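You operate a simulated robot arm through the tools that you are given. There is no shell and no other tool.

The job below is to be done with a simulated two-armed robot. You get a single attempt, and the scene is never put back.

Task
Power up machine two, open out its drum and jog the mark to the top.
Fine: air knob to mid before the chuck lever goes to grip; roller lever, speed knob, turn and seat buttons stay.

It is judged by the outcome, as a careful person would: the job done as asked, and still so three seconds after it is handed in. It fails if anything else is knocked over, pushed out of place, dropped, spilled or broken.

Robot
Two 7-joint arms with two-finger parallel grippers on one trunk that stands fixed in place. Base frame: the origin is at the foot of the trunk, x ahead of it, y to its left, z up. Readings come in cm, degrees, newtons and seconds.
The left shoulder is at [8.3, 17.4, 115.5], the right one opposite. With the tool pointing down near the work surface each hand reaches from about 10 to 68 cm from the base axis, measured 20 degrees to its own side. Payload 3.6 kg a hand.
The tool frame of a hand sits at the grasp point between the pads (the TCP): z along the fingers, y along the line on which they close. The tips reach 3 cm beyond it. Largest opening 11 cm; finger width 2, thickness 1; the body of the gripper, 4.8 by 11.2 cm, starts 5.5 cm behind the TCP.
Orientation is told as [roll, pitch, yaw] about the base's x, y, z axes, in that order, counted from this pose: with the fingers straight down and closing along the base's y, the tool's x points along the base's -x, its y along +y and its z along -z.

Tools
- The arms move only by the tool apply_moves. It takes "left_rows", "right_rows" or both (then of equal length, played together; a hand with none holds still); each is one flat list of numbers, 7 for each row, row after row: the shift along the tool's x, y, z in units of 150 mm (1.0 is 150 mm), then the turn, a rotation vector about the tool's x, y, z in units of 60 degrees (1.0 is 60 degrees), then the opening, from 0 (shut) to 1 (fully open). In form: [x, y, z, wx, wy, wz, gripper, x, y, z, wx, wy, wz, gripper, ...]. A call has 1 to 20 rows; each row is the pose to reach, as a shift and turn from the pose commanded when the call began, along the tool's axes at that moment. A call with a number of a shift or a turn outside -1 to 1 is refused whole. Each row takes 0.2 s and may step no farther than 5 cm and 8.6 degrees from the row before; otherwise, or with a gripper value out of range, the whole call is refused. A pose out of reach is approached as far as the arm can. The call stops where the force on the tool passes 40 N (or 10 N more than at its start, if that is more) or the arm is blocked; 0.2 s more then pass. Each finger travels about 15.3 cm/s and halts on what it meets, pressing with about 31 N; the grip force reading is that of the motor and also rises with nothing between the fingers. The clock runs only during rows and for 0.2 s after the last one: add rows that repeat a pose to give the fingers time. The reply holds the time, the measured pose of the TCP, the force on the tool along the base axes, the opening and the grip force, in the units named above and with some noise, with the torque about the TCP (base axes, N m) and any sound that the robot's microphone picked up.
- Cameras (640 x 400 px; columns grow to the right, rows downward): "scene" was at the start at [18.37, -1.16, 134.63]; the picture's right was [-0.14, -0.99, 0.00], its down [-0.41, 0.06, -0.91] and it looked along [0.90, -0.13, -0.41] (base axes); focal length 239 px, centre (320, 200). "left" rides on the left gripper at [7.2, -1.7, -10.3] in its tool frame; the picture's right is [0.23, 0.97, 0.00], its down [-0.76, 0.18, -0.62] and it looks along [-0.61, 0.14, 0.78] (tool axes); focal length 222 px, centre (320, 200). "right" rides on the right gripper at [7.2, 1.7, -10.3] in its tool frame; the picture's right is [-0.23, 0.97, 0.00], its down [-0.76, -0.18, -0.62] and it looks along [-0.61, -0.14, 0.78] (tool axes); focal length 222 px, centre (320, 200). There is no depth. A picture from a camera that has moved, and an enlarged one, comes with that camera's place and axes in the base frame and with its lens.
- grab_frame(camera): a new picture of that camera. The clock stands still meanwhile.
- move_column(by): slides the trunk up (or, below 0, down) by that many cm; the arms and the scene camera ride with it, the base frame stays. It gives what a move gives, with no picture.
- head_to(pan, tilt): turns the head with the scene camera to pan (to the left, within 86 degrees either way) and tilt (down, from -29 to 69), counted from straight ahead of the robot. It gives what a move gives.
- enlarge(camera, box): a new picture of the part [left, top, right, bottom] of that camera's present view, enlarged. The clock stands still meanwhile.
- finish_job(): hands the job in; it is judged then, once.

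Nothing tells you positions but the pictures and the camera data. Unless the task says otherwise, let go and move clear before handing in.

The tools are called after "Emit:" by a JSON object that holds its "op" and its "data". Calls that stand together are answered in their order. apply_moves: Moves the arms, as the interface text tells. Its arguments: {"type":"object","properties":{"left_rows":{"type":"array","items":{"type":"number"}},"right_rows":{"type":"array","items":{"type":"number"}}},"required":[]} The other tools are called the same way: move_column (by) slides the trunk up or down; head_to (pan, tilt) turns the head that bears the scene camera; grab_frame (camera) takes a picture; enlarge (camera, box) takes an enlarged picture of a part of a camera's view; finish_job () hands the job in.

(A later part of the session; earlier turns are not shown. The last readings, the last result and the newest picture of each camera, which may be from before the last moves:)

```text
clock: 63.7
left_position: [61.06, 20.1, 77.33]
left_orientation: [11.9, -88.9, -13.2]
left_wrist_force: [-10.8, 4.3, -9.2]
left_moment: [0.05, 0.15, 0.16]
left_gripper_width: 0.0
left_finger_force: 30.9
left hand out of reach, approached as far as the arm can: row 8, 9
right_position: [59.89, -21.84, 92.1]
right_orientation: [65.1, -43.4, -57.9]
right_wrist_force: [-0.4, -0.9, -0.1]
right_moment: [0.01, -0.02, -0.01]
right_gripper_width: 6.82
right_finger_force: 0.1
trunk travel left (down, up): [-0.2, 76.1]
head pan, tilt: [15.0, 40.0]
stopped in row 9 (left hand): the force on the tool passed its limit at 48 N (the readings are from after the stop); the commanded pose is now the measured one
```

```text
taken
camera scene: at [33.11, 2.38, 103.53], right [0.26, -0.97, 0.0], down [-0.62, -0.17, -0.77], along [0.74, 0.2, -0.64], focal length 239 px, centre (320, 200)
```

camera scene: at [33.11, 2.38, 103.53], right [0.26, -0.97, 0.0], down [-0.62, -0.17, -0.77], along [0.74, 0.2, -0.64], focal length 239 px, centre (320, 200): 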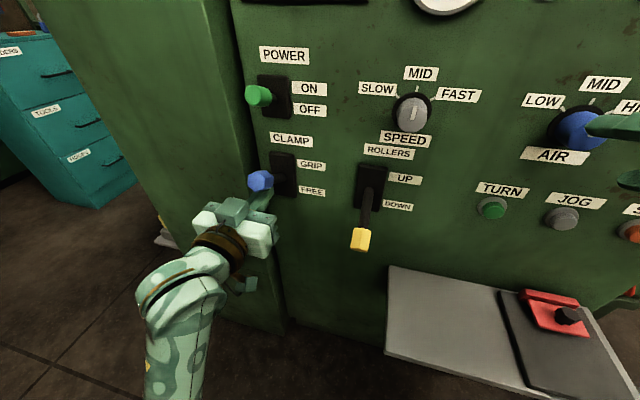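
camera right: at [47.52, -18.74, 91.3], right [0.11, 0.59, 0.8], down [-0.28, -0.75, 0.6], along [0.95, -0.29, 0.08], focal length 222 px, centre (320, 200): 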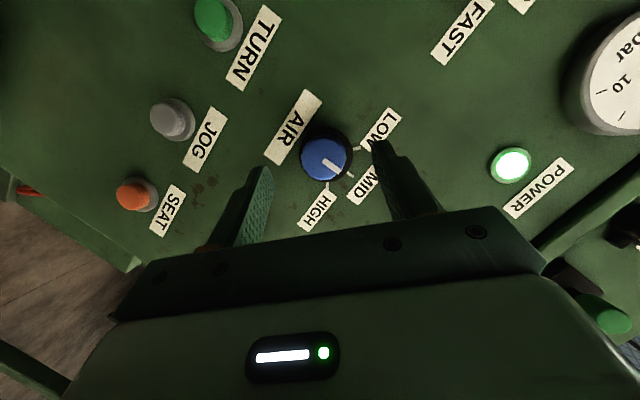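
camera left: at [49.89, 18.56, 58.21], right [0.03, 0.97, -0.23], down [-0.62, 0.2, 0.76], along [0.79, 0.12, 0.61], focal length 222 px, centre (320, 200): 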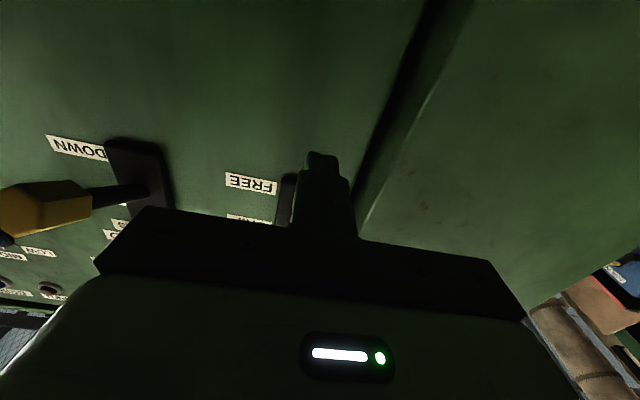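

The lever has come up to about level and the move stopped on force. I'll check the display and lamps to see whether it has reached GRIP.

Emit:
{"op": "head_to", "data": {"pan": 0, "tilt": 25}}

Emit:
{"op": "grab_frame", "data": {"camera": "scene"}}

Emit:
{"op": "enlarge", "data": {"camera": "scene", "box": [110, 230, 270, 370]}}

Emit:
{"op": "grab_frame", "data": {"camera": "left"}}

```text
clock: 64.4
left_position: [61.17, 20.17, 77.38]
left_orientation: [6.9, -89.1, -8.4]
left_wrist_force: [-17.0, 7.5, -17.9]
left_moment: [0.15, 0.29, 0.38]
left_gripper_width: 0.0
left_finger_force: 31.1
right_position: [59.77, -21.77, 91.98]
right_orientation: [65.1, -43.3, -57.7]
right_wrist_force: [-1.1, -0.3, -0.1]
right_moment: [0.02, 0.01, 0.02]
right_gripper_width: 6.83
right_finger_force: 0.1
trunk travel left (down, up): [-0.2, 76.1]
head pan, tilt: [0.0, 25.0]
```

```text
taken
camera scene: at [34.13, 0.24, 105.83], right [0.0, -1.0, 0.0], down [-0.42, 0.0, -0.91], along [0.91, 0.0, -0.42], focal length 239 px, centre (320, 200)
```

scene: 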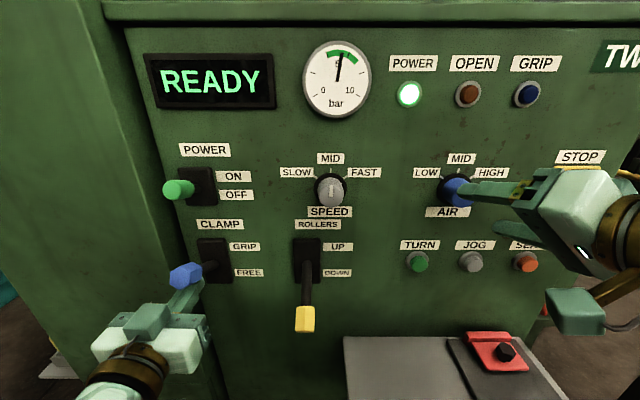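

```text
2.86 times, centred on (190, 300) of scene
camera zoom: at [34.13, 0.24, 105.83], right [0.0, -1.0, 0.0], down [-0.42, 0.0, -0.91], along [0.91, 0.0, -0.42], focal length 683 px, centre (691, -86)
```

zoom: 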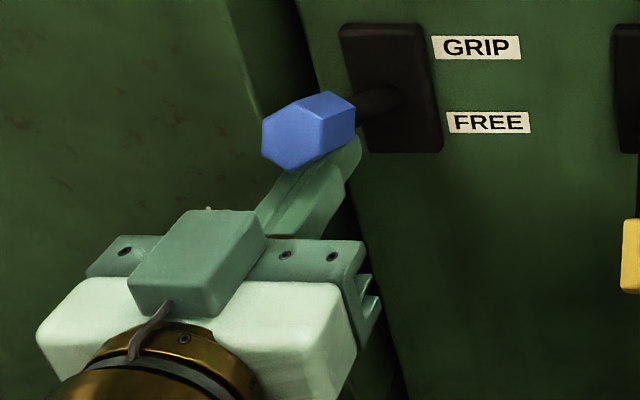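

```text
taken
camera left: at [50.66, 18.72, 70.19], right [0.02, 0.97, -0.23], down [-0.61, 0.19, 0.77], along [0.79, 0.12, 0.6], focal length 222 px, centre (320, 200)
```

left: 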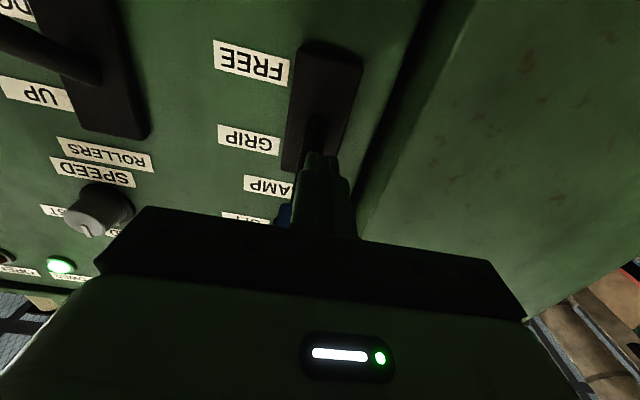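

The lever is only about level and still not gripped, because the arm ran out of upward travel in this low trunk position. I'll back the left hand off, raise the trunk and push the lever the rest of the way from there.

Emit:
{"op": "apply_moves", "data": {"left_rows": [0.1, 0, 0, 0, 0, 0, 0, 0.2, 0, -0.15, 0, 0, 0, 0, 0.25, 0, -0.35, 0, 0, 0, 0, 0.3, 0, -0.55, 0, 0, 0, 0, 0.3, 0, -0.73, 0, 0, 0, 0]}}

Emit:
{"op": "move_column", "data": {"by": 12}}

Emit:
{"op": "head_to", "data": {"pan": 5, "tilt": 30}}

Emit:
{"op": "grab_frame", "data": {"camera": "scene"}}

```text
clock: 65.6
left_position: [53.89, 19.25, 68.78]
left_orientation: [10.9, -89.4, -12.4]
left_wrist_force: [0.8, 0.4, -0.1]
left_moment: [0.0, -0.02, -0.03]
left_gripper_width: 0.0
left_finger_force: 31.2
left hand out of reach, approached as far as the arm can: row 2, 3, 4, 5
right_position: [59.86, -21.88, 92.06]
right_orientation: [65.2, -43.4, -57.9]
right_wrist_force: [0.8, -1.1, 0.1]
right_moment: [-0.01, -0.01, 0.03]
right_gripper_width: 6.83
right_finger_force: 0.1
trunk travel left (down, up): [-0.2, 76.1]
head pan, tilt: [0.0, 25.0]
```

```text
clock: 67.1
left_position: [54.01, 19.25, 80.65]
left_orientation: [6.4, -89.2, -7.9]
left_wrist_force: [-0.2, -0.7, -0.5]
left_moment: [-0.02, -0.03, 0.04]
left_gripper_width: 0.01
left_finger_force: 31.1
right_position: [59.77, -21.88, 103.9]
right_orientation: [65.0, -43.3, -57.8]
right_wrist_force: [0.4, -0.2, 0.7]
right_moment: [-0.01, 0.03, 0.01]
right_gripper_width: 6.81
right_finger_force: 0.0
trunk travel left (down, up): [-12.2, 64.1]
head pan, tilt: [0.0, 25.0]
```

```text
clock: 67.8
left_position: [54.04, 19.21, 80.7]
left_orientation: [7.0, -89.4, -8.4]
left_wrist_force: [-0.6, 0.3, 0.8]
left_moment: [0.0, -0.04, 0.01]
left_gripper_width: 0.0
left_finger_force: 31.1
right_position: [59.71, -21.95, 104.08]
right_orientation: [65.1, -43.4, -57.9]
right_wrist_force: [-0.2, 0.6, 0.6]
right_moment: [-0.01, 0.0, -0.03]
right_gripper_width: 6.81
right_finger_force: 0.0
trunk travel left (down, up): [-12.2, 64.1]
head pan, tilt: [5.0, 30.0]
```

```text
taken
camera scene: at [26.35, 0.89, 118.03], right [0.09, -1.0, 0.0], down [-0.5, -0.04, -0.87], along [0.86, 0.08, -0.5], focal length 239 px, centre (320, 200)
```

scene: 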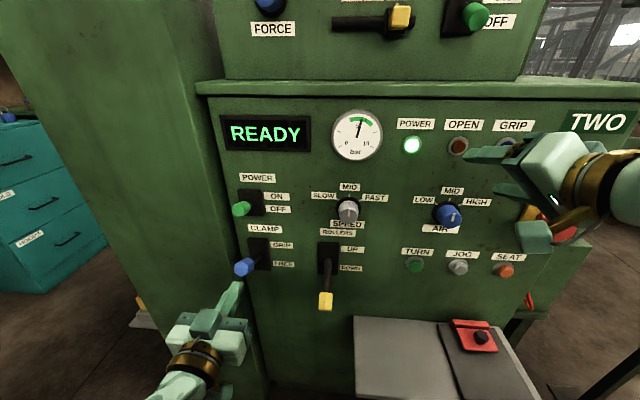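

The trunk is up, and the clamp lever has stayed most of the way up but not home. I'll go back under it and finish the push.

Emit:
{"op": "apply_moves", "data": {"left_rows": [0.2, 0.02, 0, 0, 0, 0, 0, 0.36, 0.04, 0.1, 0, 0, 0, 0, 0.36, 0.05, 0.25, 0, 0, 0, 0, 0.36, 0.05, 0.42, 0, 0, 0, 0]}}

Emit:
{"op": "apply_moves", "data": {"left_rows": [-0.08, 0, 0, 0, 0, 0, 0, -0.14, 0, 0, 0, 0, 0, 0, -0.2, 0, 0, 0, 0, 0, 0, -0.25, 0, 0, 0, 0, 0, 0, -0.3, 0, 0, 0, 0, 0, 0]}}

Emit:
{"op": "grab_frame", "data": {"camera": "scene"}}

```text
clock: 68.8
left_position: [60.24, 19.96, 75.27]
left_orientation: [7.6, -89.3, -9.0]
left_wrist_force: [-1.2, 0.2, -0.6]
left_moment: [0.02, 0.02, -0.01]
left_gripper_width: 0.01
left_finger_force: 30.9
right_position: [59.78, -21.95, 104.08]
right_orientation: [65.1, -43.4, -57.9]
right_wrist_force: [-0.1, 1.0, 0.1]
right_moment: [0.0, 0.0, -0.02]
right_gripper_width: 6.81
right_finger_force: 0.0
trunk travel left (down, up): [-12.2, 64.1]
head pan, tilt: [5.0, 30.0]
```

```text
clock: 69.8
left_position: [60.07, 19.88, 77.84]
left_orientation: [9.3, -87.6, -10.8]
left_wrist_force: [-6.5, -0.4, -9.3]
left_moment: [0.08, 0.21, 0.09]
left_gripper_width: 0.02
left_finger_force: 30.8
right_position: [59.77, -21.96, 104.06]
right_orientation: [65.1, -43.4, -58.0]
right_wrist_force: [-0.2, 0.5, -0.9]
right_moment: [0.02, 0.0, 0.05]
right_gripper_width: 6.81
right_finger_force: 0.1
trunk travel left (down, up): [-12.2, 64.1]
head pan, tilt: [5.0, 30.0]
stopped in row 5 (left hand): the force on the tool passed its limit at 47 N (the readings are from after the stop); the commanded pose is now the measured one
```

```text
taken
camera scene: at [26.35, 0.92, 118.04], right [0.09, -1.0, 0.0], down [-0.5, -0.04, -0.87], along [0.86, 0.08, -0.5], focal length 239 px, centre (320, 200)
```

scene: 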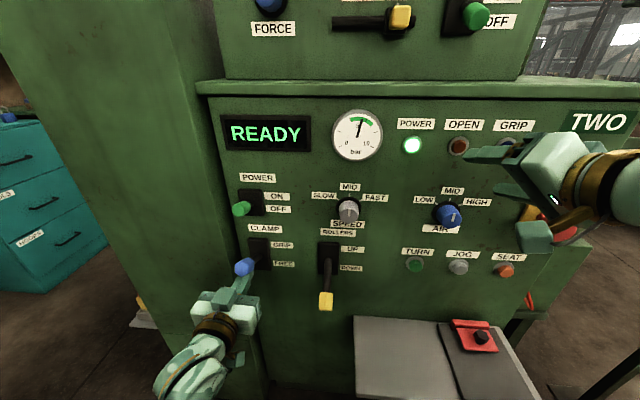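

The push again reached a firm stop with no click. I'll lower the left hand a little and move the right hand aside so I can see the GRIP lamp and the lever.

Emit:
{"op": "apply_moves", "data": {"right_rows": [-0.19, -0.13, -0.13, 0, 0, 0, 0.62, -0.38, -0.26, -0.26, 0, 0, 0, 0.62, -0.58, -0.4, -0.39, 0, 0, 0, 0.62, -0.77, -0.53, -0.51, 0, 0, 0, 0.62], "left_rows": [0.05, 0, 0, 0, 0, 0, 0, 0.1, 0, 0, 0, 0, 0, 0, 0.15, 0, 0, 0, 0, 0, 0, 0.15, 0, 0, 0, 0, 0, 0]}}

Emit:
{"op": "grab_frame", "data": {"camera": "scene"}}

Emit:
{"op": "enlarge", "data": {"camera": "scene", "box": [190, 160, 390, 330]}}

Emit:
{"op": "enlarge", "data": {"camera": "left", "box": [200, 0, 440, 240]}}

```text
clock: 70.8
left_position: [60.02, 19.79, 75.85]
left_orientation: [9.9, -88.1, -11.5]
left_wrist_force: [-0.6, 0.1, -0.5]
left_moment: [-0.01, 0.03, 0.0]
left_gripper_width: 0.0
left_finger_force: 30.6
right_position: [57.0, -36.97, 109.07]
right_orientation: [65.1, -43.5, -57.9]
right_wrist_force: [-0.7, 0.0, 0.9]
right_moment: [0.02, 0.02, 0.02]
right_gripper_width: 6.82
right_finger_force: 0.1
trunk travel left (down, up): [-12.2, 64.1]
head pan, tilt: [5.0, 30.0]
```

```text
taken
camera scene: at [26.31, 0.88, 118.04], right [0.09, -1.0, 0.0], down [-0.5, -0.04, -0.87], along [0.86, 0.08, -0.5], focal length 239 px, centre (320, 200)
```

scene: 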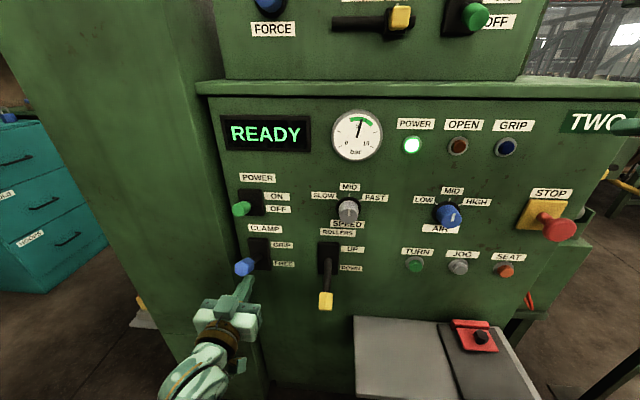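

```text
2.35 times, centred on (290, 245) of scene
camera zoom: at [26.31, 0.88, 118.04], right [0.09, -1.0, 0.0], down [-0.5, -0.04, -0.87], along [0.86, 0.08, -0.5], focal length 562 px, centre (391, 94)
```

zoom: 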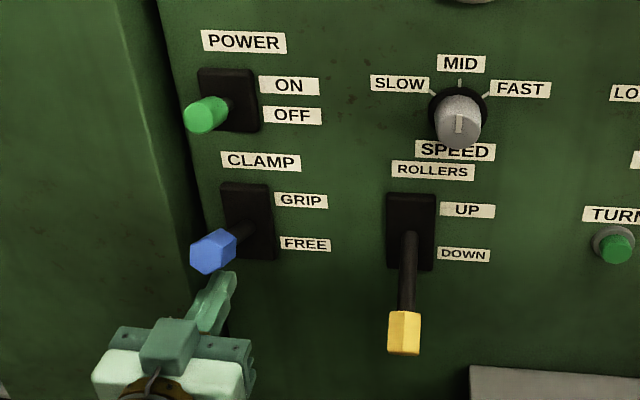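

```text
1.67 times, centred on (320, 120) of left
camera zoom: at [49.38, 18.51, 68.96], right [0.02, 0.97, -0.22], down [-0.59, 0.19, 0.78], along [0.81, 0.12, 0.58], focal length 370 px, centre (320, 333)
```

zoom: 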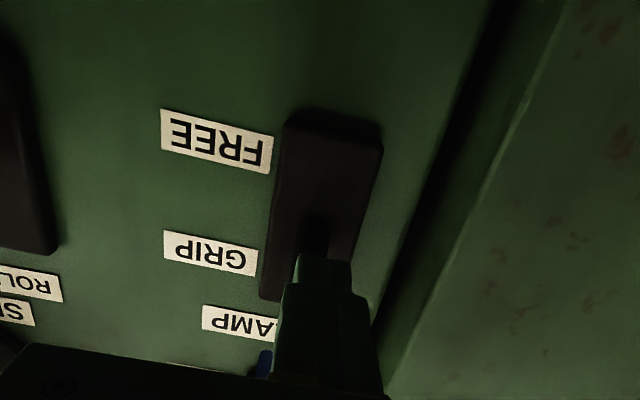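

The lever is up about 26° while FREE was about 35° down, so GRIP is likely a bit further and I was pushing too close to the pivot. I'll push again under the very end of the handle for better leverage, moving up and slightly forward along its arc.

Emit:
{"op": "apply_moves", "data": {"left_rows": [0, 0, -0.133, 0, 0, 0, 0, -0.1, 0, -0.133, 0, 0, 0, 0, -0.17, 0, -0.13, 0, 0, 0, 0, -0.23, 0, -0.11, 0, 0, 0, 0, -0.28, 0, -0.09, 0, 0, 0, 0, -0.33, 0, -0.06, 0, 0, 0, 0, -0.38, 0, -0.03, 0, 0, 0, 0, -0.42, 0, 0, 0, 0, 0, 0]}}

Emit:
{"op": "grab_frame", "data": {"camera": "scene"}}

Emit:
{"op": "enlarge", "data": {"camera": "scene", "box": [190, 160, 390, 330]}}

```text
clock: 71.8
left_position: [58.23, 20.0, 78.09]
left_orientation: [10.4, -86.5, -11.9]
left_wrist_force: [-7.4, 2.7, -6.0]
left_moment: [0.03, 0.06, 0.05]
left_gripper_width: 0.0
left_finger_force: 30.9
right_position: [57.11, -36.81, 109.01]
right_orientation: [65.0, -43.4, -57.9]
right_wrist_force: [-0.8, -0.2, -1.0]
right_moment: [-0.01, -0.01, 0.02]
right_gripper_width: 6.82
right_finger_force: 0.1
trunk travel left (down, up): [-12.2, 64.1]
head pan, tilt: [5.0, 30.0]
stopped in row 4 (left hand): the force on the tool passed its limit at 51 N (the readings are from after the stop); the commanded pose is now the measured one
```

```text
taken
camera scene: at [26.31, 0.92, 118.04], right [0.09, -1.0, 0.0], down [-0.5, -0.04, -0.87], along [0.86, 0.08, -0.5], focal length 239 px, centre (320, 200)
```

scene: 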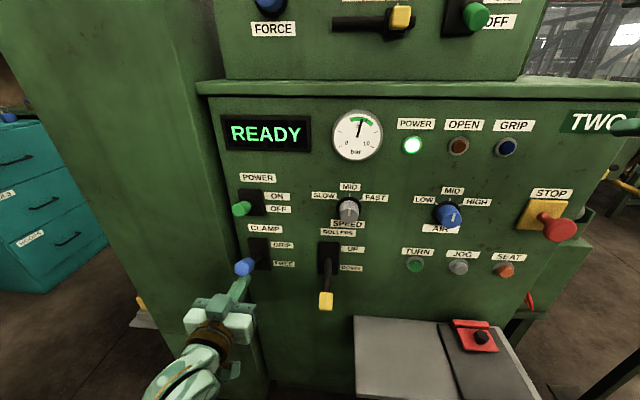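

```text
2.35 times, centred on (290, 245) of scene
camera zoom: at [26.31, 0.92, 118.04], right [0.09, -1.0, 0.0], down [-0.5, -0.04, -0.87], along [0.86, 0.08, -0.5], focal length 562 px, centre (391, 94)
```

zoom: 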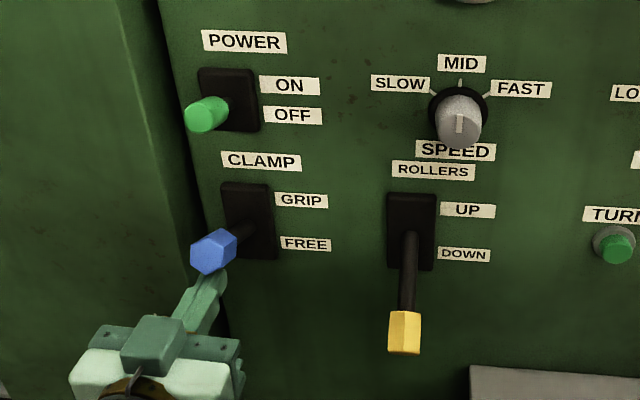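

The handle is at exactly the same place after a 51 N push, so that is probably the lever's end stop, yet the GRIP lamp is dark. I'll check the drum itself and zoom in on the lamps.

Emit:
{"op": "enlarge", "data": {"camera": "scene", "box": [200, 100, 540, 170]}}

Emit:
{"op": "head_to", "data": {"pan": -40, "tilt": 20}}

Emit:
{"op": "grab_frame", "data": {"camera": "scene"}}

Emit:
{"op": "grab_frame", "data": {"camera": "right"}}

```text
1.88 times, centred on (370, 135) of scene
camera zoom: at [26.31, 0.92, 118.04], right [0.09, -1.0, 0.0], down [-0.5, -0.04, -0.87], along [0.86, 0.08, -0.5], focal length 450 px, centre (226, 322)
```

zoom: 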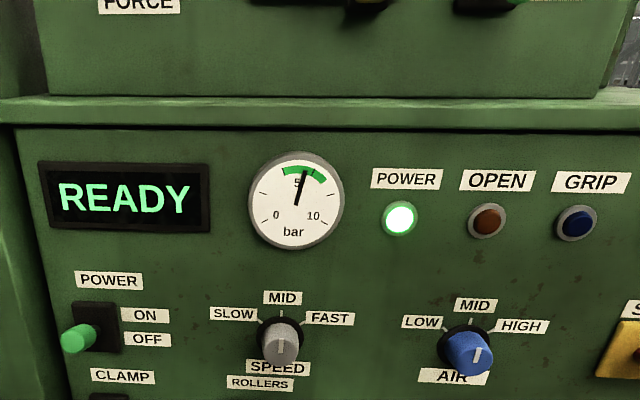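

```text
clock: 72.9
left_position: [58.14, 20.0, 78.12]
left_orientation: [10.2, -86.6, -11.7]
left_wrist_force: [-15.4, 3.3, -14.4]
left_moment: [0.09, 0.3, 0.08]
left_gripper_width: 0.04
left_finger_force: 30.8
right_position: [57.1, -36.86, 108.98]
right_orientation: [65.1, -43.4, -57.9]
right_wrist_force: [0.5, 0.1, -0.2]
right_moment: [0.02, 0.01, -0.01]
right_gripper_width: 6.8
right_finger_force: 0.1
trunk travel left (down, up): [-12.2, 64.1]
head pan, tilt: [-40.0, 20.0]
```

```text
taken
camera scene: at [24.44, -5.81, 119.63], right [-0.64, -0.77, 0.0], down [-0.26, 0.22, -0.94], along [0.72, -0.6, -0.34], focal length 239 px, centre (320, 200)
```

scene: 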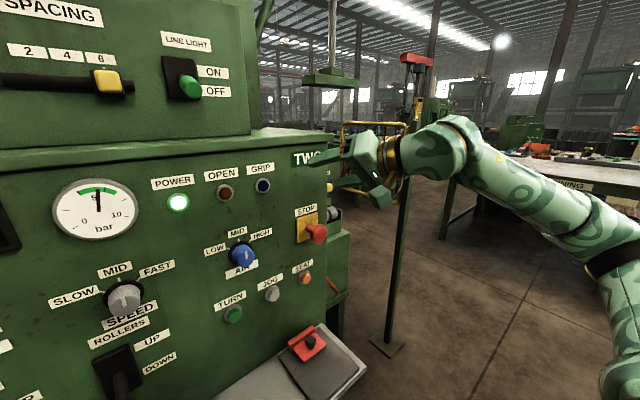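

```text
taken
camera right: at [44.76, -33.72, 108.28], right [0.11, 0.59, 0.8], down [-0.28, -0.75, 0.6], along [0.95, -0.29, 0.08], focal length 222 px, centre (320, 200)
```

right: 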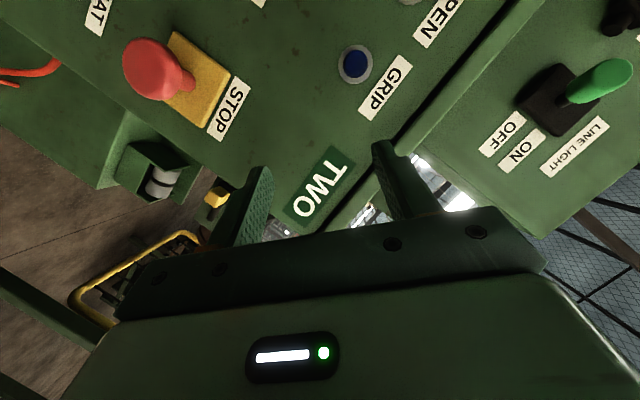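

The drum end isn't visible from here. I'll ease the left hand down off the lever, then zoom right in on the lever and its slot.

Emit:
{"op": "apply_moves", "data": {"left_rows": [0.1, 0, 0, 0, 0, 0, 0, 0.2, 0, -0.1, 0, 0, 0, 0, 0.3, 0, -0.25, 0, 0, 0, 0]}}

Emit:
{"op": "head_to", "data": {"pan": 15, "tilt": 35}}

Emit:
{"op": "grab_frame", "data": {"camera": "scene"}}

Emit:
{"op": "enlarge", "data": {"camera": "scene", "box": [210, 150, 350, 260]}}

Emit:
{"op": "enlarge", "data": {"camera": "left", "box": [200, 0, 440, 240]}}

```text
clock: 73.7
left_position: [54.24, 19.94, 73.94]
left_orientation: [10.2, -86.8, -11.8]
left_wrist_force: [0.2, -0.9, 0.1]
left_moment: [-0.02, 0.01, -0.03]
left_gripper_width: 0.01
left_finger_force: 30.7
right_position: [56.94, -37.03, 109.02]
right_orientation: [65.1, -43.3, -57.9]
right_wrist_force: [-0.5, -0.1, -0.5]
right_moment: [0.0, 0.04, -0.01]
right_gripper_width: 6.84
right_finger_force: 0.0
trunk travel left (down, up): [-12.2, 64.1]
head pan, tilt: [-40.0, 20.0]
```

```text
clock: 75.0
left_position: [54.28, 19.91, 73.87]
left_orientation: [10.4, -86.7, -11.9]
left_wrist_force: [-0.4, 0.0, 0.0]
left_moment: [0.03, 0.0, -0.03]
left_gripper_width: 0.0
left_finger_force: 31.2
right_position: [57.08, -37.03, 108.97]
right_orientation: [65.0, -43.4, -57.9]
right_wrist_force: [0.4, 0.2, -0.1]
right_moment: [0.0, -0.01, 0.0]
right_gripper_width: 6.81
right_finger_force: 0.1
trunk travel left (down, up): [-12.2, 64.1]
head pan, tilt: [15.0, 35.0]
```

```text
taken
camera scene: at [25.84, 2.37, 117.26], right [0.26, -0.97, 0.0], down [-0.55, -0.15, -0.82], along [0.79, 0.21, -0.57], focal length 239 px, centre (320, 200)
```

scene: 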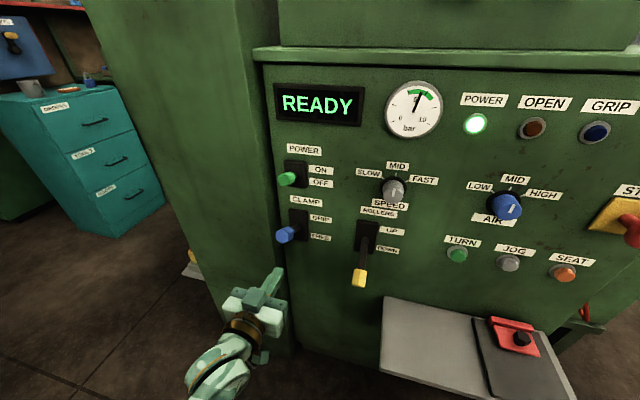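

```text
3.64 times, centred on (280, 205) of scene
camera zoom: at [25.84, 2.37, 117.26], right [0.26, -0.97, 0.0], down [-0.55, -0.15, -0.82], along [0.79, 0.21, -0.57], focal length 869 px, centre (466, 182)
```

zoom: 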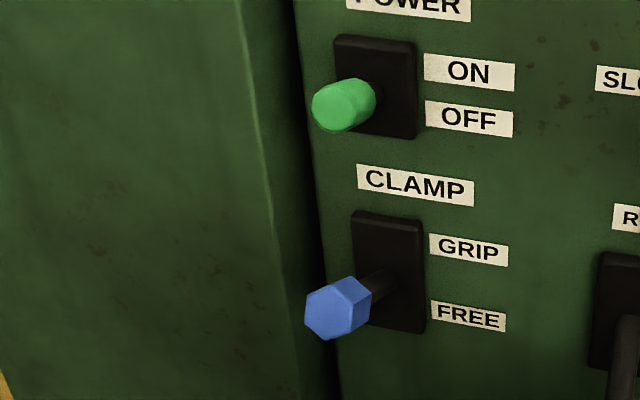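

```text
1.67 times, centred on (320, 120) of left
camera zoom: at [43.58, 18.62, 67.22], right [0.01, 0.98, -0.22], down [-0.57, 0.19, 0.8], along [0.82, 0.11, 0.56], focal length 370 px, centre (320, 333)
```

zoom: 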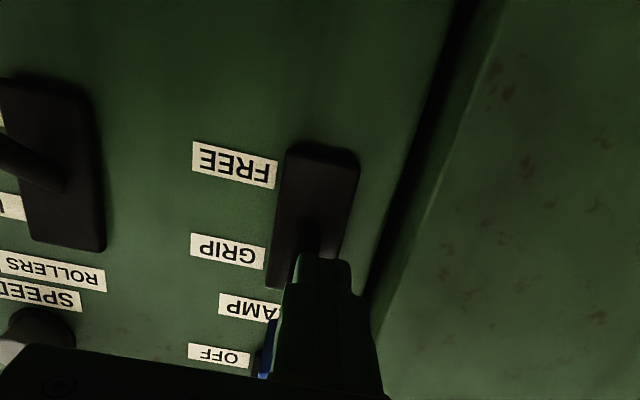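

I'll zoom further to judge the lever's angle.

Emit:
{"op": "enlarge", "data": {"camera": "scene", "box": [268, 205, 316, 235]}}

Emit:
{"op": "enlarge", "data": {"camera": "scene", "box": [336, 215, 400, 295]}}

Emit:
{"op": "head_to", "data": {"pan": 15, "tilt": 33}}

Emit:
{"op": "enlarge", "data": {"camera": "scene", "box": [250, 120, 380, 260]}}

```text
13.33 times, centred on (292, 220) of scene
camera zoom: at [25.84, 2.37, 117.26], right [0.26, -0.97, 0.0], down [-0.55, -0.15, -0.82], along [0.79, 0.21, -0.57], focal length 3186 px, centre (693, -67)
```

zoom: 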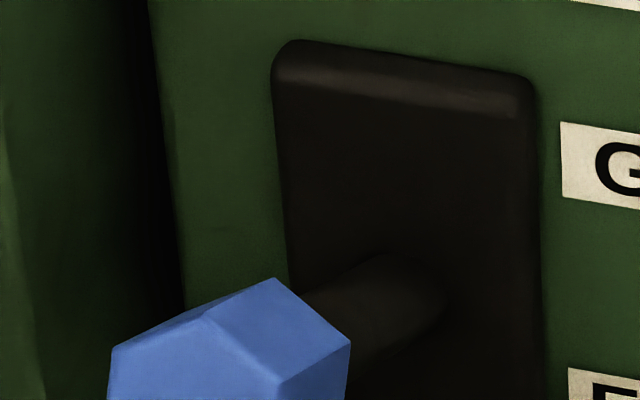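

```text
5.00 times, centred on (368, 255) of scene
camera zoom: at [25.84, 2.37, 117.26], right [0.26, -0.97, 0.0], down [-0.55, -0.15, -0.82], along [0.79, 0.21, -0.57], focal length 1195 px, centre (80, -75)
```

zoom: 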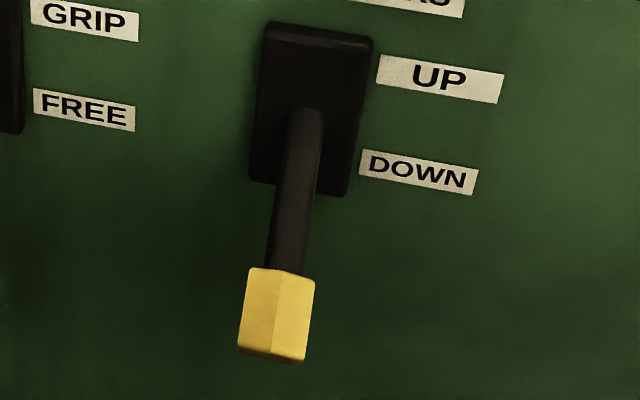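

```text
clock: 75.6
left_position: [54.35, 19.88, 73.92]
left_orientation: [10.2, -86.7, -11.9]
left_wrist_force: [-0.4, 0.3, -0.2]
left_moment: [-0.01, -0.04, -0.01]
left_gripper_width: 0.0
left_finger_force: 31.3
right_position: [57.0, -37.02, 109.01]
right_orientation: [65.1, -43.4, -57.9]
right_wrist_force: [-0.5, 0.7, 0.4]
right_moment: [0.0, 0.02, 0.01]
right_gripper_width: 6.81
right_finger_force: 0.1
trunk travel left (down, up): [-12.2, 64.1]
head pan, tilt: [15.0, 33.0]
```

```text
2.86 times, centred on (315, 190) of scene
camera zoom: at [25.93, 2.4, 117.56], right [0.26, -0.97, 0.0], down [-0.53, -0.14, -0.84], along [0.81, 0.22, -0.55], focal length 683 px, centre (334, 229)
```

zoom: 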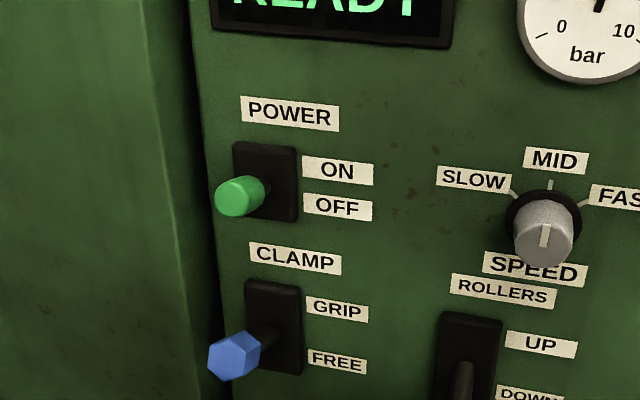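

Judged against the power lever, the clamp lever does look fully up at GRIP. I'll see whether the drum has actually opened by retracting the left hand and raising the trunk for a view over the machine.

Emit:
{"op": "apply_moves", "data": {"left_rows": [0, 0, -0.2, 0, 0, 0, 0, 0, 0, -0.4, 0, 0, 0, 0]}}

Emit:
{"op": "move_column", "data": {"by": 25}}

Emit:
{"op": "head_to", "data": {"pan": -30, "tilt": 30}}

Emit:
{"op": "grab_frame", "data": {"camera": "scene"}}

Emit:
{"op": "grab_frame", "data": {"camera": "right"}}

```text
clock: 76.2
left_position: [48.35, 20.26, 74.21]
left_orientation: [10.3, -86.7, -11.9]
left_wrist_force: [-0.6, 1.0, -0.1]
left_moment: [0.02, 0.03, 0.03]
left_gripper_width: 0.02
left_finger_force: 31.2
right_position: [57.04, -37.08, 108.99]
right_orientation: [65.1, -43.4, -57.8]
right_wrist_force: [0.2, 0.8, 0.2]
right_moment: [0.02, -0.01, 0.03]
right_gripper_width: 6.81
right_finger_force: 0.2
trunk travel left (down, up): [-12.2, 64.1]
head pan, tilt: [15.0, 33.0]
```

```text
clock: 78.8
left_position: [48.34, 20.1, 99.21]
left_orientation: [10.3, -86.7, -11.8]
left_wrist_force: [-0.3, 0.5, 0.2]
left_moment: [0.01, 0.02, 0.03]
left_gripper_width: 0.0
left_finger_force: 31.4
right_position: [57.07, -36.96, 133.96]
right_orientation: [65.1, -43.5, -57.9]
right_wrist_force: [0.2, 0.2, 0.7]
right_moment: [0.03, 0.03, 0.05]
right_gripper_width: 6.81
right_finger_force: 0.2
trunk travel left (down, up): [-37.2, 39.1]
head pan, tilt: [15.0, 33.0]
```

```text
clock: 79.9
left_position: [48.21, 20.19, 99.28]
left_orientation: [10.4, -86.7, -12.1]
left_wrist_force: [0.1, 0.7, 0.0]
left_moment: [0.02, 0.0, 0.0]
left_gripper_width: 0.0
left_finger_force: 30.8
right_position: [56.96, -36.96, 134.09]
right_orientation: [65.1, -43.4, -57.9]
right_wrist_force: [-1.1, 0.9, -0.4]
right_moment: [0.05, -0.01, 0.0]
right_gripper_width: 6.82
right_finger_force: 0.1
trunk travel left (down, up): [-37.2, 39.1]
head pan, tilt: [-30.0, 30.0]
```

```text
taken
camera scene: at [13.19, -4.42, 143.92], right [-0.5, -0.87, 0.0], down [-0.43, 0.25, -0.87], along [0.75, -0.43, -0.5], focal length 239 px, centre (320, 200)
```

scene: 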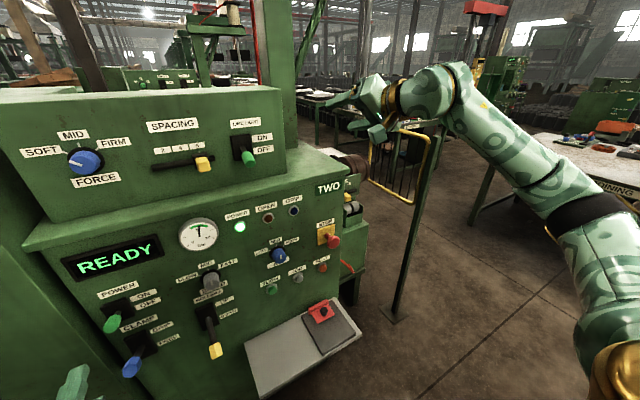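

```text
taken
camera right: at [44.76, -33.79, 133.28], right [0.11, 0.59, 0.8], down [-0.29, -0.75, 0.6], along [0.95, -0.29, 0.08], focal length 222 px, centre (320, 200)
```

right: 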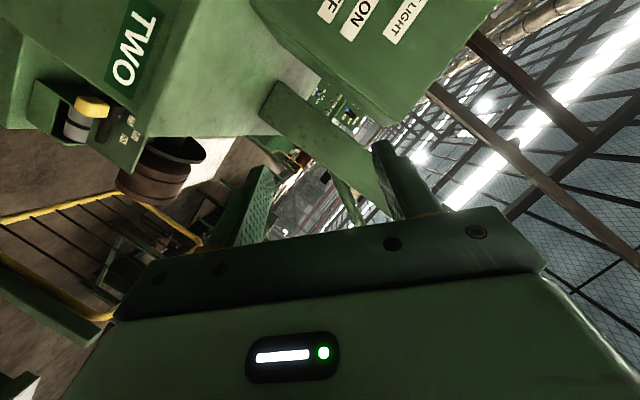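

Emit:
{"op": "enlarge", "data": {"camera": "right", "box": [30, 70, 240, 220]}}

Emit:
{"op": "enlarge", "data": {"camera": "scene", "box": [300, 120, 400, 220]}}

Emit:
{"op": "enlarge", "data": {"camera": "scene", "box": [60, 200, 260, 390]}}

```text
2.67 times, centred on (135, 145) of right
camera zoom: at [44.76, -33.79, 133.28], right [0.11, 0.59, 0.8], down [-0.29, -0.75, 0.6], along [0.95, -0.29, 0.08], focal length 592 px, centre (813, 347)
```

zoom: 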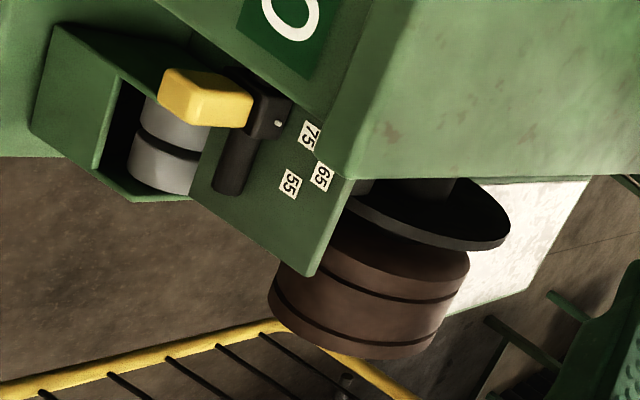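

```text
4.00 times, centred on (350, 170) of scene
camera zoom: at [13.19, -4.42, 143.92], right [-0.5, -0.87, 0.0], down [-0.43, 0.25, -0.87], along [0.75, -0.43, -0.5], focal length 956 px, centre (200, 320)
```

zoom: 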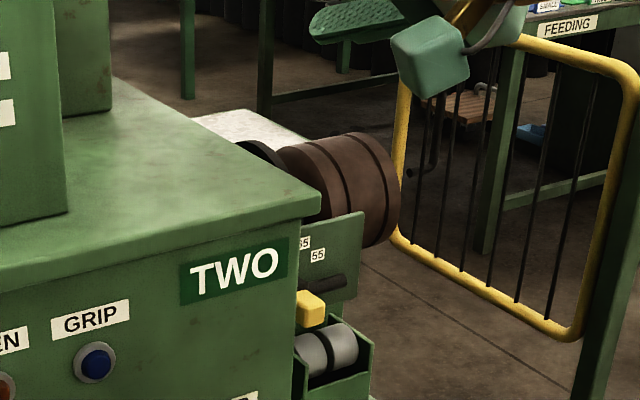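

```text
2.11 times, centred on (160, 295) of scene
camera zoom: at [13.19, -4.42, 143.92], right [-0.5, -0.87, 0.0], down [-0.43, 0.25, -0.87], along [0.75, -0.43, -0.5], focal length 503 px, centre (657, 0)
```

zoom: 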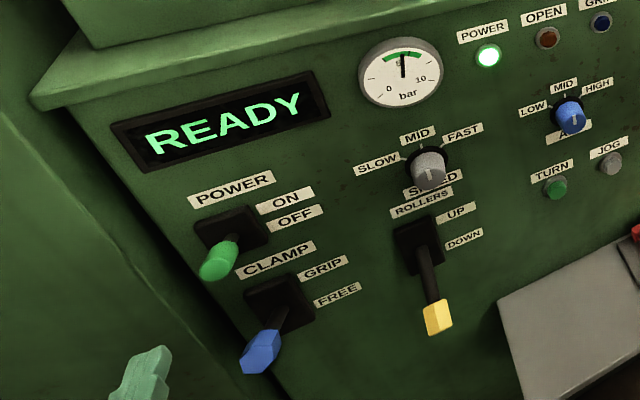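

The drum has clearly opened out: the barrel is now almost flange-sized where it was about half before, so the chuck lever worked. Next is JOG, so I'll straighten the right hand, shut its fingers and bring it down in front of the panel, clear of STOP.

Emit:
{"op": "apply_moves", "data": {"right_rows": [0.126, -0.001, 0.003, 0.048, -0.003, -0.115, 0.5, 0.252, -0.003, 0.006, 0.096, -0.007, -0.23, 0.3, 0.378, -0.004, 0.01, 0.144, -0.01, -0.345, 0.1, 0.504, -0.005, 0.013, 0.193, -0.013, -0.46, 0, 0.63, -0.007, 0.016, 0.241, -0.017, -0.575, 0, 0.756, -0.008, 0.02, 0.289, -0.02, -0.69, 0]}}

Emit:
{"op": "grab_frame", "data": {"camera": "scene"}}

Emit:
{"op": "grab_frame", "data": {"camera": "right"}}

```text
clock: 81.3
left_position: [48.21, 20.15, 99.28]
left_orientation: [10.2, -86.7, -11.8]
left_wrist_force: [-0.9, 0.0, -0.4]
left_moment: [0.0, 0.01, 0.0]
left_gripper_width: 0.0
left_finger_force: 30.9
right_position: [53.1, -29.89, 126.51]
right_orientation: [-6.3, -67.5, 4.6]
right_wrist_force: [-0.1, 0.8, 0.1]
right_moment: [0.0, 0.0, -0.01]
right_gripper_width: 0.0
right_finger_force: 31.1
right hand out of reach, approached as far as the arm can: row 6
trunk travel left (down, up): [-37.2, 39.1]
head pan, tilt: [-30.0, 30.0]
```

```text
taken
camera scene: at [13.14, -4.35, 143.93], right [-0.5, -0.87, 0.0], down [-0.43, 0.25, -0.87], along [0.75, -0.43, -0.5], focal length 239 px, centre (320, 200)
```

scene: 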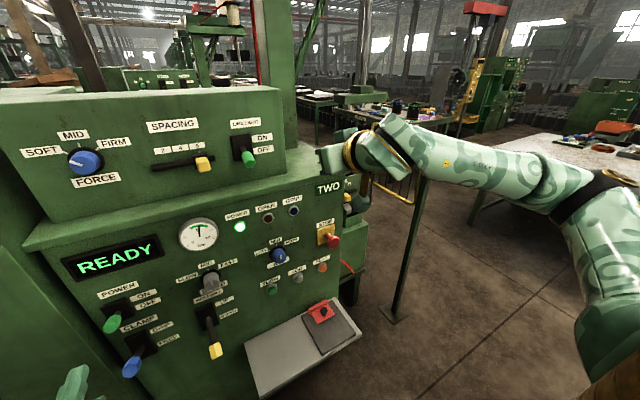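

```text
taken
camera right: at [40.8, -28.12, 123.6], right [0.11, 0.98, 0.17], down [-0.29, -0.13, 0.95], along [0.95, -0.15, 0.27], focal length 222 px, centre (320, 200)
```

right: 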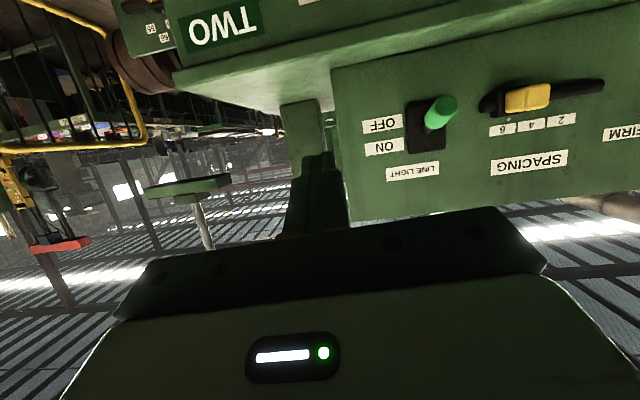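

The right hand is straightened with its fingers shut. I'll bring it down towards button height, tilting the fingers downward to suit the higher shoulder.

Emit:
{"op": "apply_moves", "data": {"right_rows": [0.21, 0.02, 0.105, 0, 0.11, 0, 0, 0.42, 0.035, 0.21, 0, 0.22, 0, 0, 0.63, 0.05, 0.315, 0, 0.33, 0, 0, 0.836, 0.07, 0.42, 0, 0.44, 0, 0]}}

Emit:
{"op": "grab_frame", "data": {"camera": "right"}}

```text
clock: 82.3
left_position: [48.26, 20.12, 99.21]
left_orientation: [10.2, -86.7, -12.0]
left_wrist_force: [-0.6, 0.1, -0.4]
left_moment: [0.05, -0.04, 0.02]
left_gripper_width: 0.0
left_finger_force: 31.0
right_position: [54.09, -29.86, 112.36]
right_orientation: [-4.8, -40.8, 1.6]
right_wrist_force: [0.4, 0.3, -0.1]
right_moment: [0.01, -0.02, -0.01]
right_gripper_width: 0.02
right_finger_force: 30.5
trunk travel left (down, up): [-37.2, 39.1]
head pan, tilt: [-30.0, 30.0]
```

```text
taken
camera right: at [41.94, -27.76, 115.27], right [0.2, 0.98, 0.09], down [0.16, -0.12, 0.98], along [0.97, -0.18, -0.18], focal length 222 px, centre (320, 200)
```

right: 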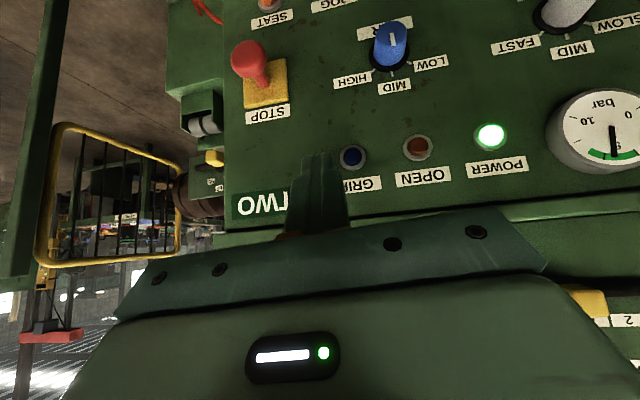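

I'll keep descending in front of the panel in two steps, towards JOG height, staying well back.

Emit:
{"op": "apply_moves", "data": {"right_rows": [0.14, 0.035, 0.185, 0, 0, 0, 0, 0.28, 0.07, 0.37, 0, 0, 0, 0, 0.42, 0.1, 0.55, 0, 0, 0, 0, 0.56, 0.138, 0.737, 0, 0, 0, 0]}}

Emit:
{"op": "apply_moves", "data": {"right_rows": [0.14, 0.035, 0.185, 0, 0, 0, 0, 0.28, 0.07, 0.37, 0, 0, 0, 0, 0.42, 0.1, 0.55, 0, 0, 0, 0, 0.56, 0.138, 0.737, 0, 0, 0, 0]}}

Emit:
{"op": "grab_frame", "data": {"camera": "right"}}

Emit:
{"op": "grab_frame", "data": {"camera": "scene"}}

```text
clock: 83.3
left_position: [48.38, 20.25, 99.19]
left_orientation: [10.1, -86.6, -11.5]
left_wrist_force: [0.0, 1.1, -0.3]
left_moment: [0.01, 0.02, -0.06]
left_gripper_width: 0.01
left_finger_force: 31.1
right_position: [54.96, -28.45, 98.37]
right_orientation: [-4.8, -40.8, 1.7]
right_wrist_force: [0.3, -0.1, 0.4]
right_moment: [-0.03, -0.01, -0.02]
right_gripper_width: 0.0
right_finger_force: 30.9
trunk travel left (down, up): [-37.2, 39.1]
head pan, tilt: [-30.0, 30.0]
```

```text
clock: 84.3
left_position: [48.29, 20.12, 99.17]
left_orientation: [11.0, -86.7, -12.5]
left_wrist_force: [-1.0, -0.6, 0.4]
left_moment: [0.01, 0.0, 0.01]
left_gripper_width: 0.03
left_finger_force: 31.0
right_position: [55.58, -30.13, 93.86]
right_orientation: [-4.7, -40.9, 1.5]
right_wrist_force: [0.2, -0.6, -0.7]
right_moment: [0.03, -0.01, 0.01]
right_gripper_width: 0.0
right_finger_force: 30.7
right hand out of reach, approached as far as the arm can: row 2, 3, 4
trunk travel left (down, up): [-37.2, 39.1]
head pan, tilt: [-30.0, 30.0]
```

```text
taken
camera right: at [43.53, -27.98, 96.73], right [0.2, 0.98, 0.09], down [0.16, -0.12, 0.98], along [0.97, -0.18, -0.18], focal length 222 px, centre (320, 200)
```

right: 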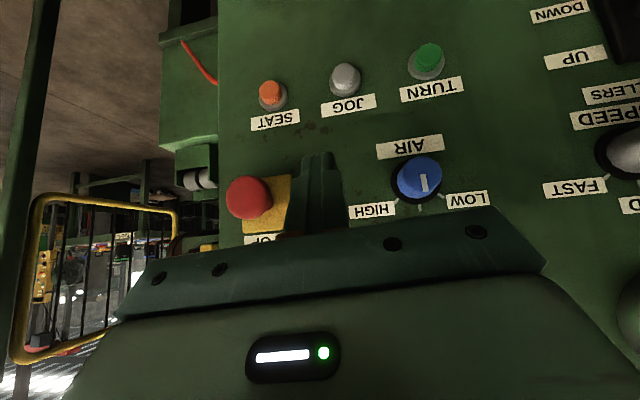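

```text
taken
camera scene: at [13.17, -4.48, 143.92], right [-0.5, -0.87, 0.0], down [-0.43, 0.25, -0.87], along [0.75, -0.43, -0.5], focal length 239 px, centre (320, 200)
```

scene: 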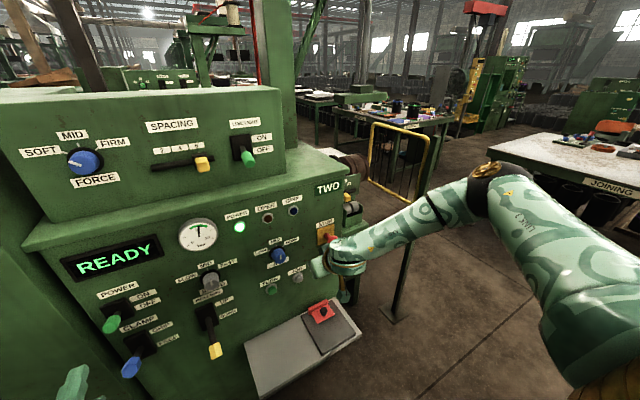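

The wrist is at its limit at this height, so I'll lower the trunk about 12 cm to bring the hand to JOG height. The drum should still be visible over the machine top.

Emit:
{"op": "move_column", "data": {"by": -12}}

Emit:
{"op": "grab_frame", "data": {"camera": "right"}}

Emit:
{"op": "grab_frame", "data": {"camera": "scene"}}

```text
clock: 85.8
left_position: [48.2, 20.1, 87.34]
left_orientation: [10.8, -86.6, -12.3]
left_wrist_force: [-0.6, -0.1, 0.0]
left_moment: [0.02, 0.05, 0.0]
left_gripper_width: 0.03
left_finger_force: 31.1
right_position: [55.67, -30.01, 76.98]
right_orientation: [-4.6, -35.2, 1.5]
right_wrist_force: [0.1, -0.5, -0.5]
right_moment: [0.0, 0.03, 0.01]
right_gripper_width: 0.01
right_finger_force: 30.3
trunk travel left (down, up): [-25.2, 51.1]
head pan, tilt: [-30.0, 30.0]
```

```text
taken
camera right: at [43.89, -27.98, 81.09], right [0.2, 0.98, 0.07], down [0.26, -0.12, 0.96], along [0.94, -0.18, -0.28], focal length 222 px, centre (320, 200)
```

right: 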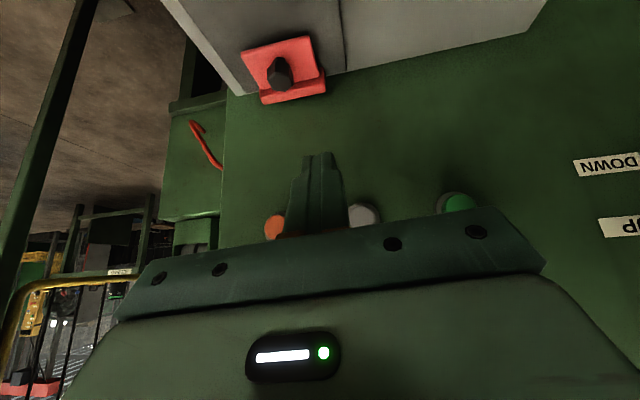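

```text
taken
camera scene: at [17.93, -4.41, 131.7], right [-0.5, -0.87, 0.0], down [-0.43, 0.25, -0.87], along [0.75, -0.43, -0.5], focal length 239 px, centre (320, 200)
```

scene: 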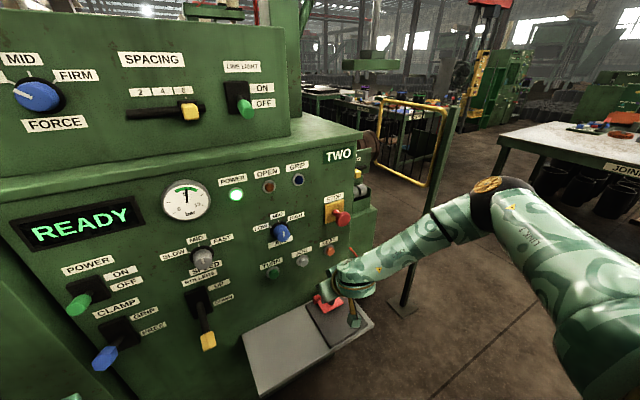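

The hand is now at JOG height. I'll check how much of the drum I can see from here before moving in.

Emit:
{"op": "enlarge", "data": {"camera": "scene", "box": [340, 110, 410, 190]}}

Emit:
{"op": "enlarge", "data": {"camera": "scene", "box": [240, 190, 400, 330]}}

```text
5.00 times, centred on (375, 150) of scene
camera zoom: at [17.93, -4.41, 131.7], right [-0.5, -0.87, 0.0], down [-0.43, 0.25, -0.87], along [0.75, -0.43, -0.5], focal length 1195 px, centre (45, 450)
```

zoom: 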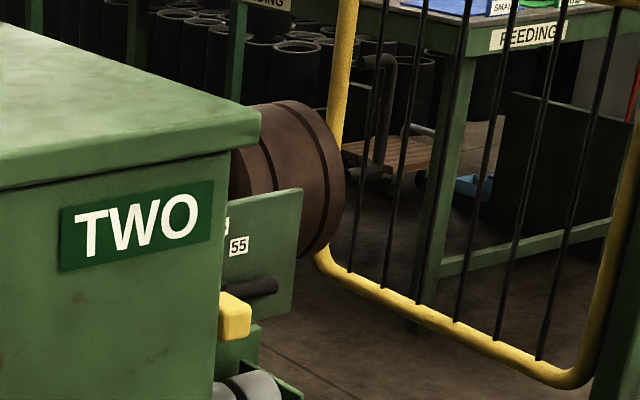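

```text
2.86 times, centred on (320, 260) of scene
camera zoom: at [17.93, -4.41, 131.7], right [-0.5, -0.87, 0.0], down [-0.43, 0.25, -0.87], along [0.75, -0.43, -0.5], focal length 683 px, centre (320, 29)
```

zoom: 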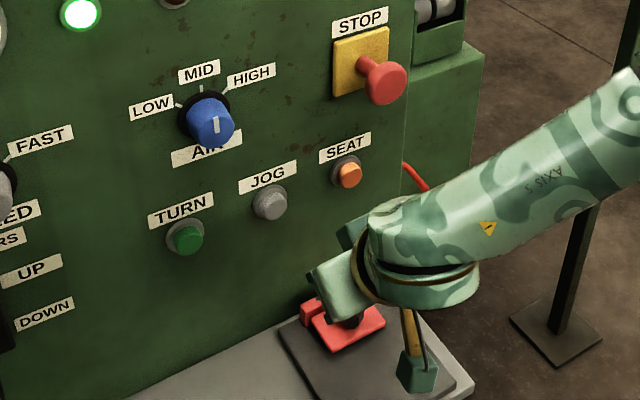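

I have a good view of the drum barrel's top over the machine corner. JOG's face is at about (68.5, -27.5, 77.4), so I'll bring the finger tip to about 3 cm in front of it.

Emit:
{"op": "apply_moves", "data": {"right_rows": [-0.13, 0.177, -0.03, 0, 0, 0, 0, -0.31, 0.177, 0.05, 0, 0, 0, 0, -0.49, 0.177, 0.142, 0, 0, 0, 0]}}

Emit:
{"op": "enlarge", "data": {"camera": "scene", "box": [220, 180, 380, 320]}}

Emit:
{"op": "grab_frame", "data": {"camera": "right"}}

```text
clock: 86.6
left_position: [48.28, 20.26, 87.32]
left_orientation: [10.2, -86.8, -11.8]
left_wrist_force: [0.4, -0.4, 0.0]
left_moment: [-0.01, 0.01, 0.01]
left_gripper_width: 0.0
left_finger_force: 30.9
right_position: [63.17, -27.36, 79.32]
right_orientation: [-4.6, -35.0, 1.5]
right_wrist_force: [0.1, 0.7, -0.2]
right_moment: [0.01, -0.05, 0.03]
right_gripper_width: 0.01
right_finger_force: 31.3
trunk travel left (down, up): [-25.2, 51.1]
head pan, tilt: [-30.0, 30.0]
```

```text
2.86 times, centred on (300, 250) of scene
camera zoom: at [18.02, -4.39, 131.68], right [-0.5, -0.87, 0.0], down [-0.43, 0.25, -0.87], along [0.75, -0.43, -0.5], focal length 683 px, centre (377, 57)
```

zoom: 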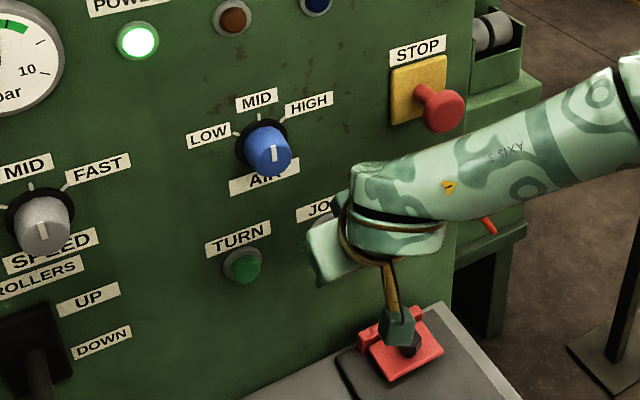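

```text
taken
camera right: at [51.34, -25.3, 83.32], right [0.2, 0.98, 0.07], down [0.26, -0.12, 0.96], along [0.94, -0.18, -0.28], focal length 222 px, centre (320, 200)
```

right: 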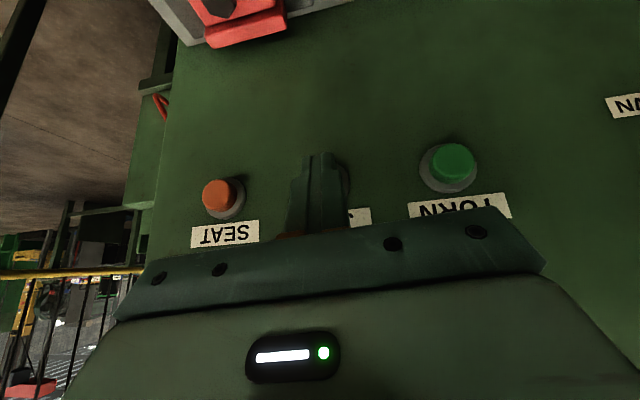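

The finger tip is lined up on JOG, with SEAT and TURN each 10 cm to either side. I'll make one short trial press and back off.

Emit:
{"op": "apply_moves", "data": {"right_rows": [-0.07, -0.02, 0.05, 0, 0, 0, 0, -0.13, -0.02, 0.091, 0, 0, 0, 0, -0.163, -0.02, 0.114, 0, 0, 0, 0, -0.196, -0.02, 0.137, 0, 0, 0, 0, -0.13, -0.02, 0.091, 0, 0, 0, 0]}}

Emit:
{"op": "enlarge", "data": {"camera": "scene", "box": [340, 110, 410, 190]}}

Emit:
{"op": "grab_frame", "data": {"camera": "scene"}}

```text
clock: 87.8
left_position: [48.27, 20.14, 87.11]
left_orientation: [10.5, -86.7, -12.1]
left_wrist_force: [-0.3, 0.9, -0.1]
left_moment: [0.04, -0.03, 0.0]
left_gripper_width: 0.0
left_finger_force: 31.1
right_position: [65.41, -27.87, 79.32]
right_orientation: [-4.6, -35.1, 1.6]
right_wrist_force: [0.6, 1.0, -0.4]
right_moment: [-0.04, -0.02, -0.01]
right_gripper_width: 0.01
right_finger_force: 31.4
trunk travel left (down, up): [-25.2, 51.1]
head pan, tilt: [-30.0, 30.0]
heard: click
```

```text
5.00 times, centred on (375, 150) of scene
camera zoom: at [17.97, -4.42, 131.68], right [-0.5, -0.87, 0.0], down [-0.43, 0.25, -0.87], along [0.75, -0.43, -0.5], focal length 1195 px, centre (45, 450)
```

zoom: 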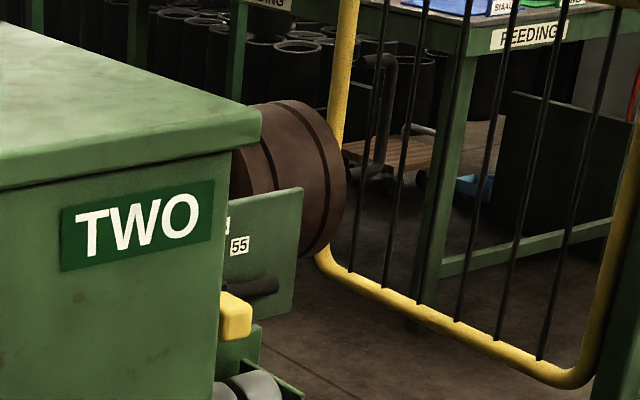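

```text
taken
camera scene: at [17.97, -4.42, 131.68], right [-0.5, -0.87, 0.0], down [-0.43, 0.25, -0.87], along [0.75, -0.43, -0.5], focal length 239 px, centre (320, 200)
```

scene: 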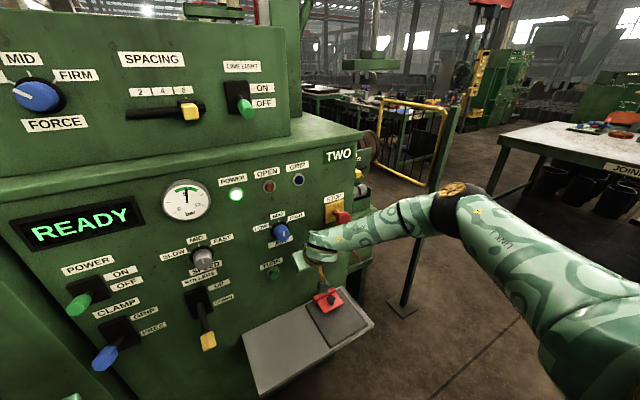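

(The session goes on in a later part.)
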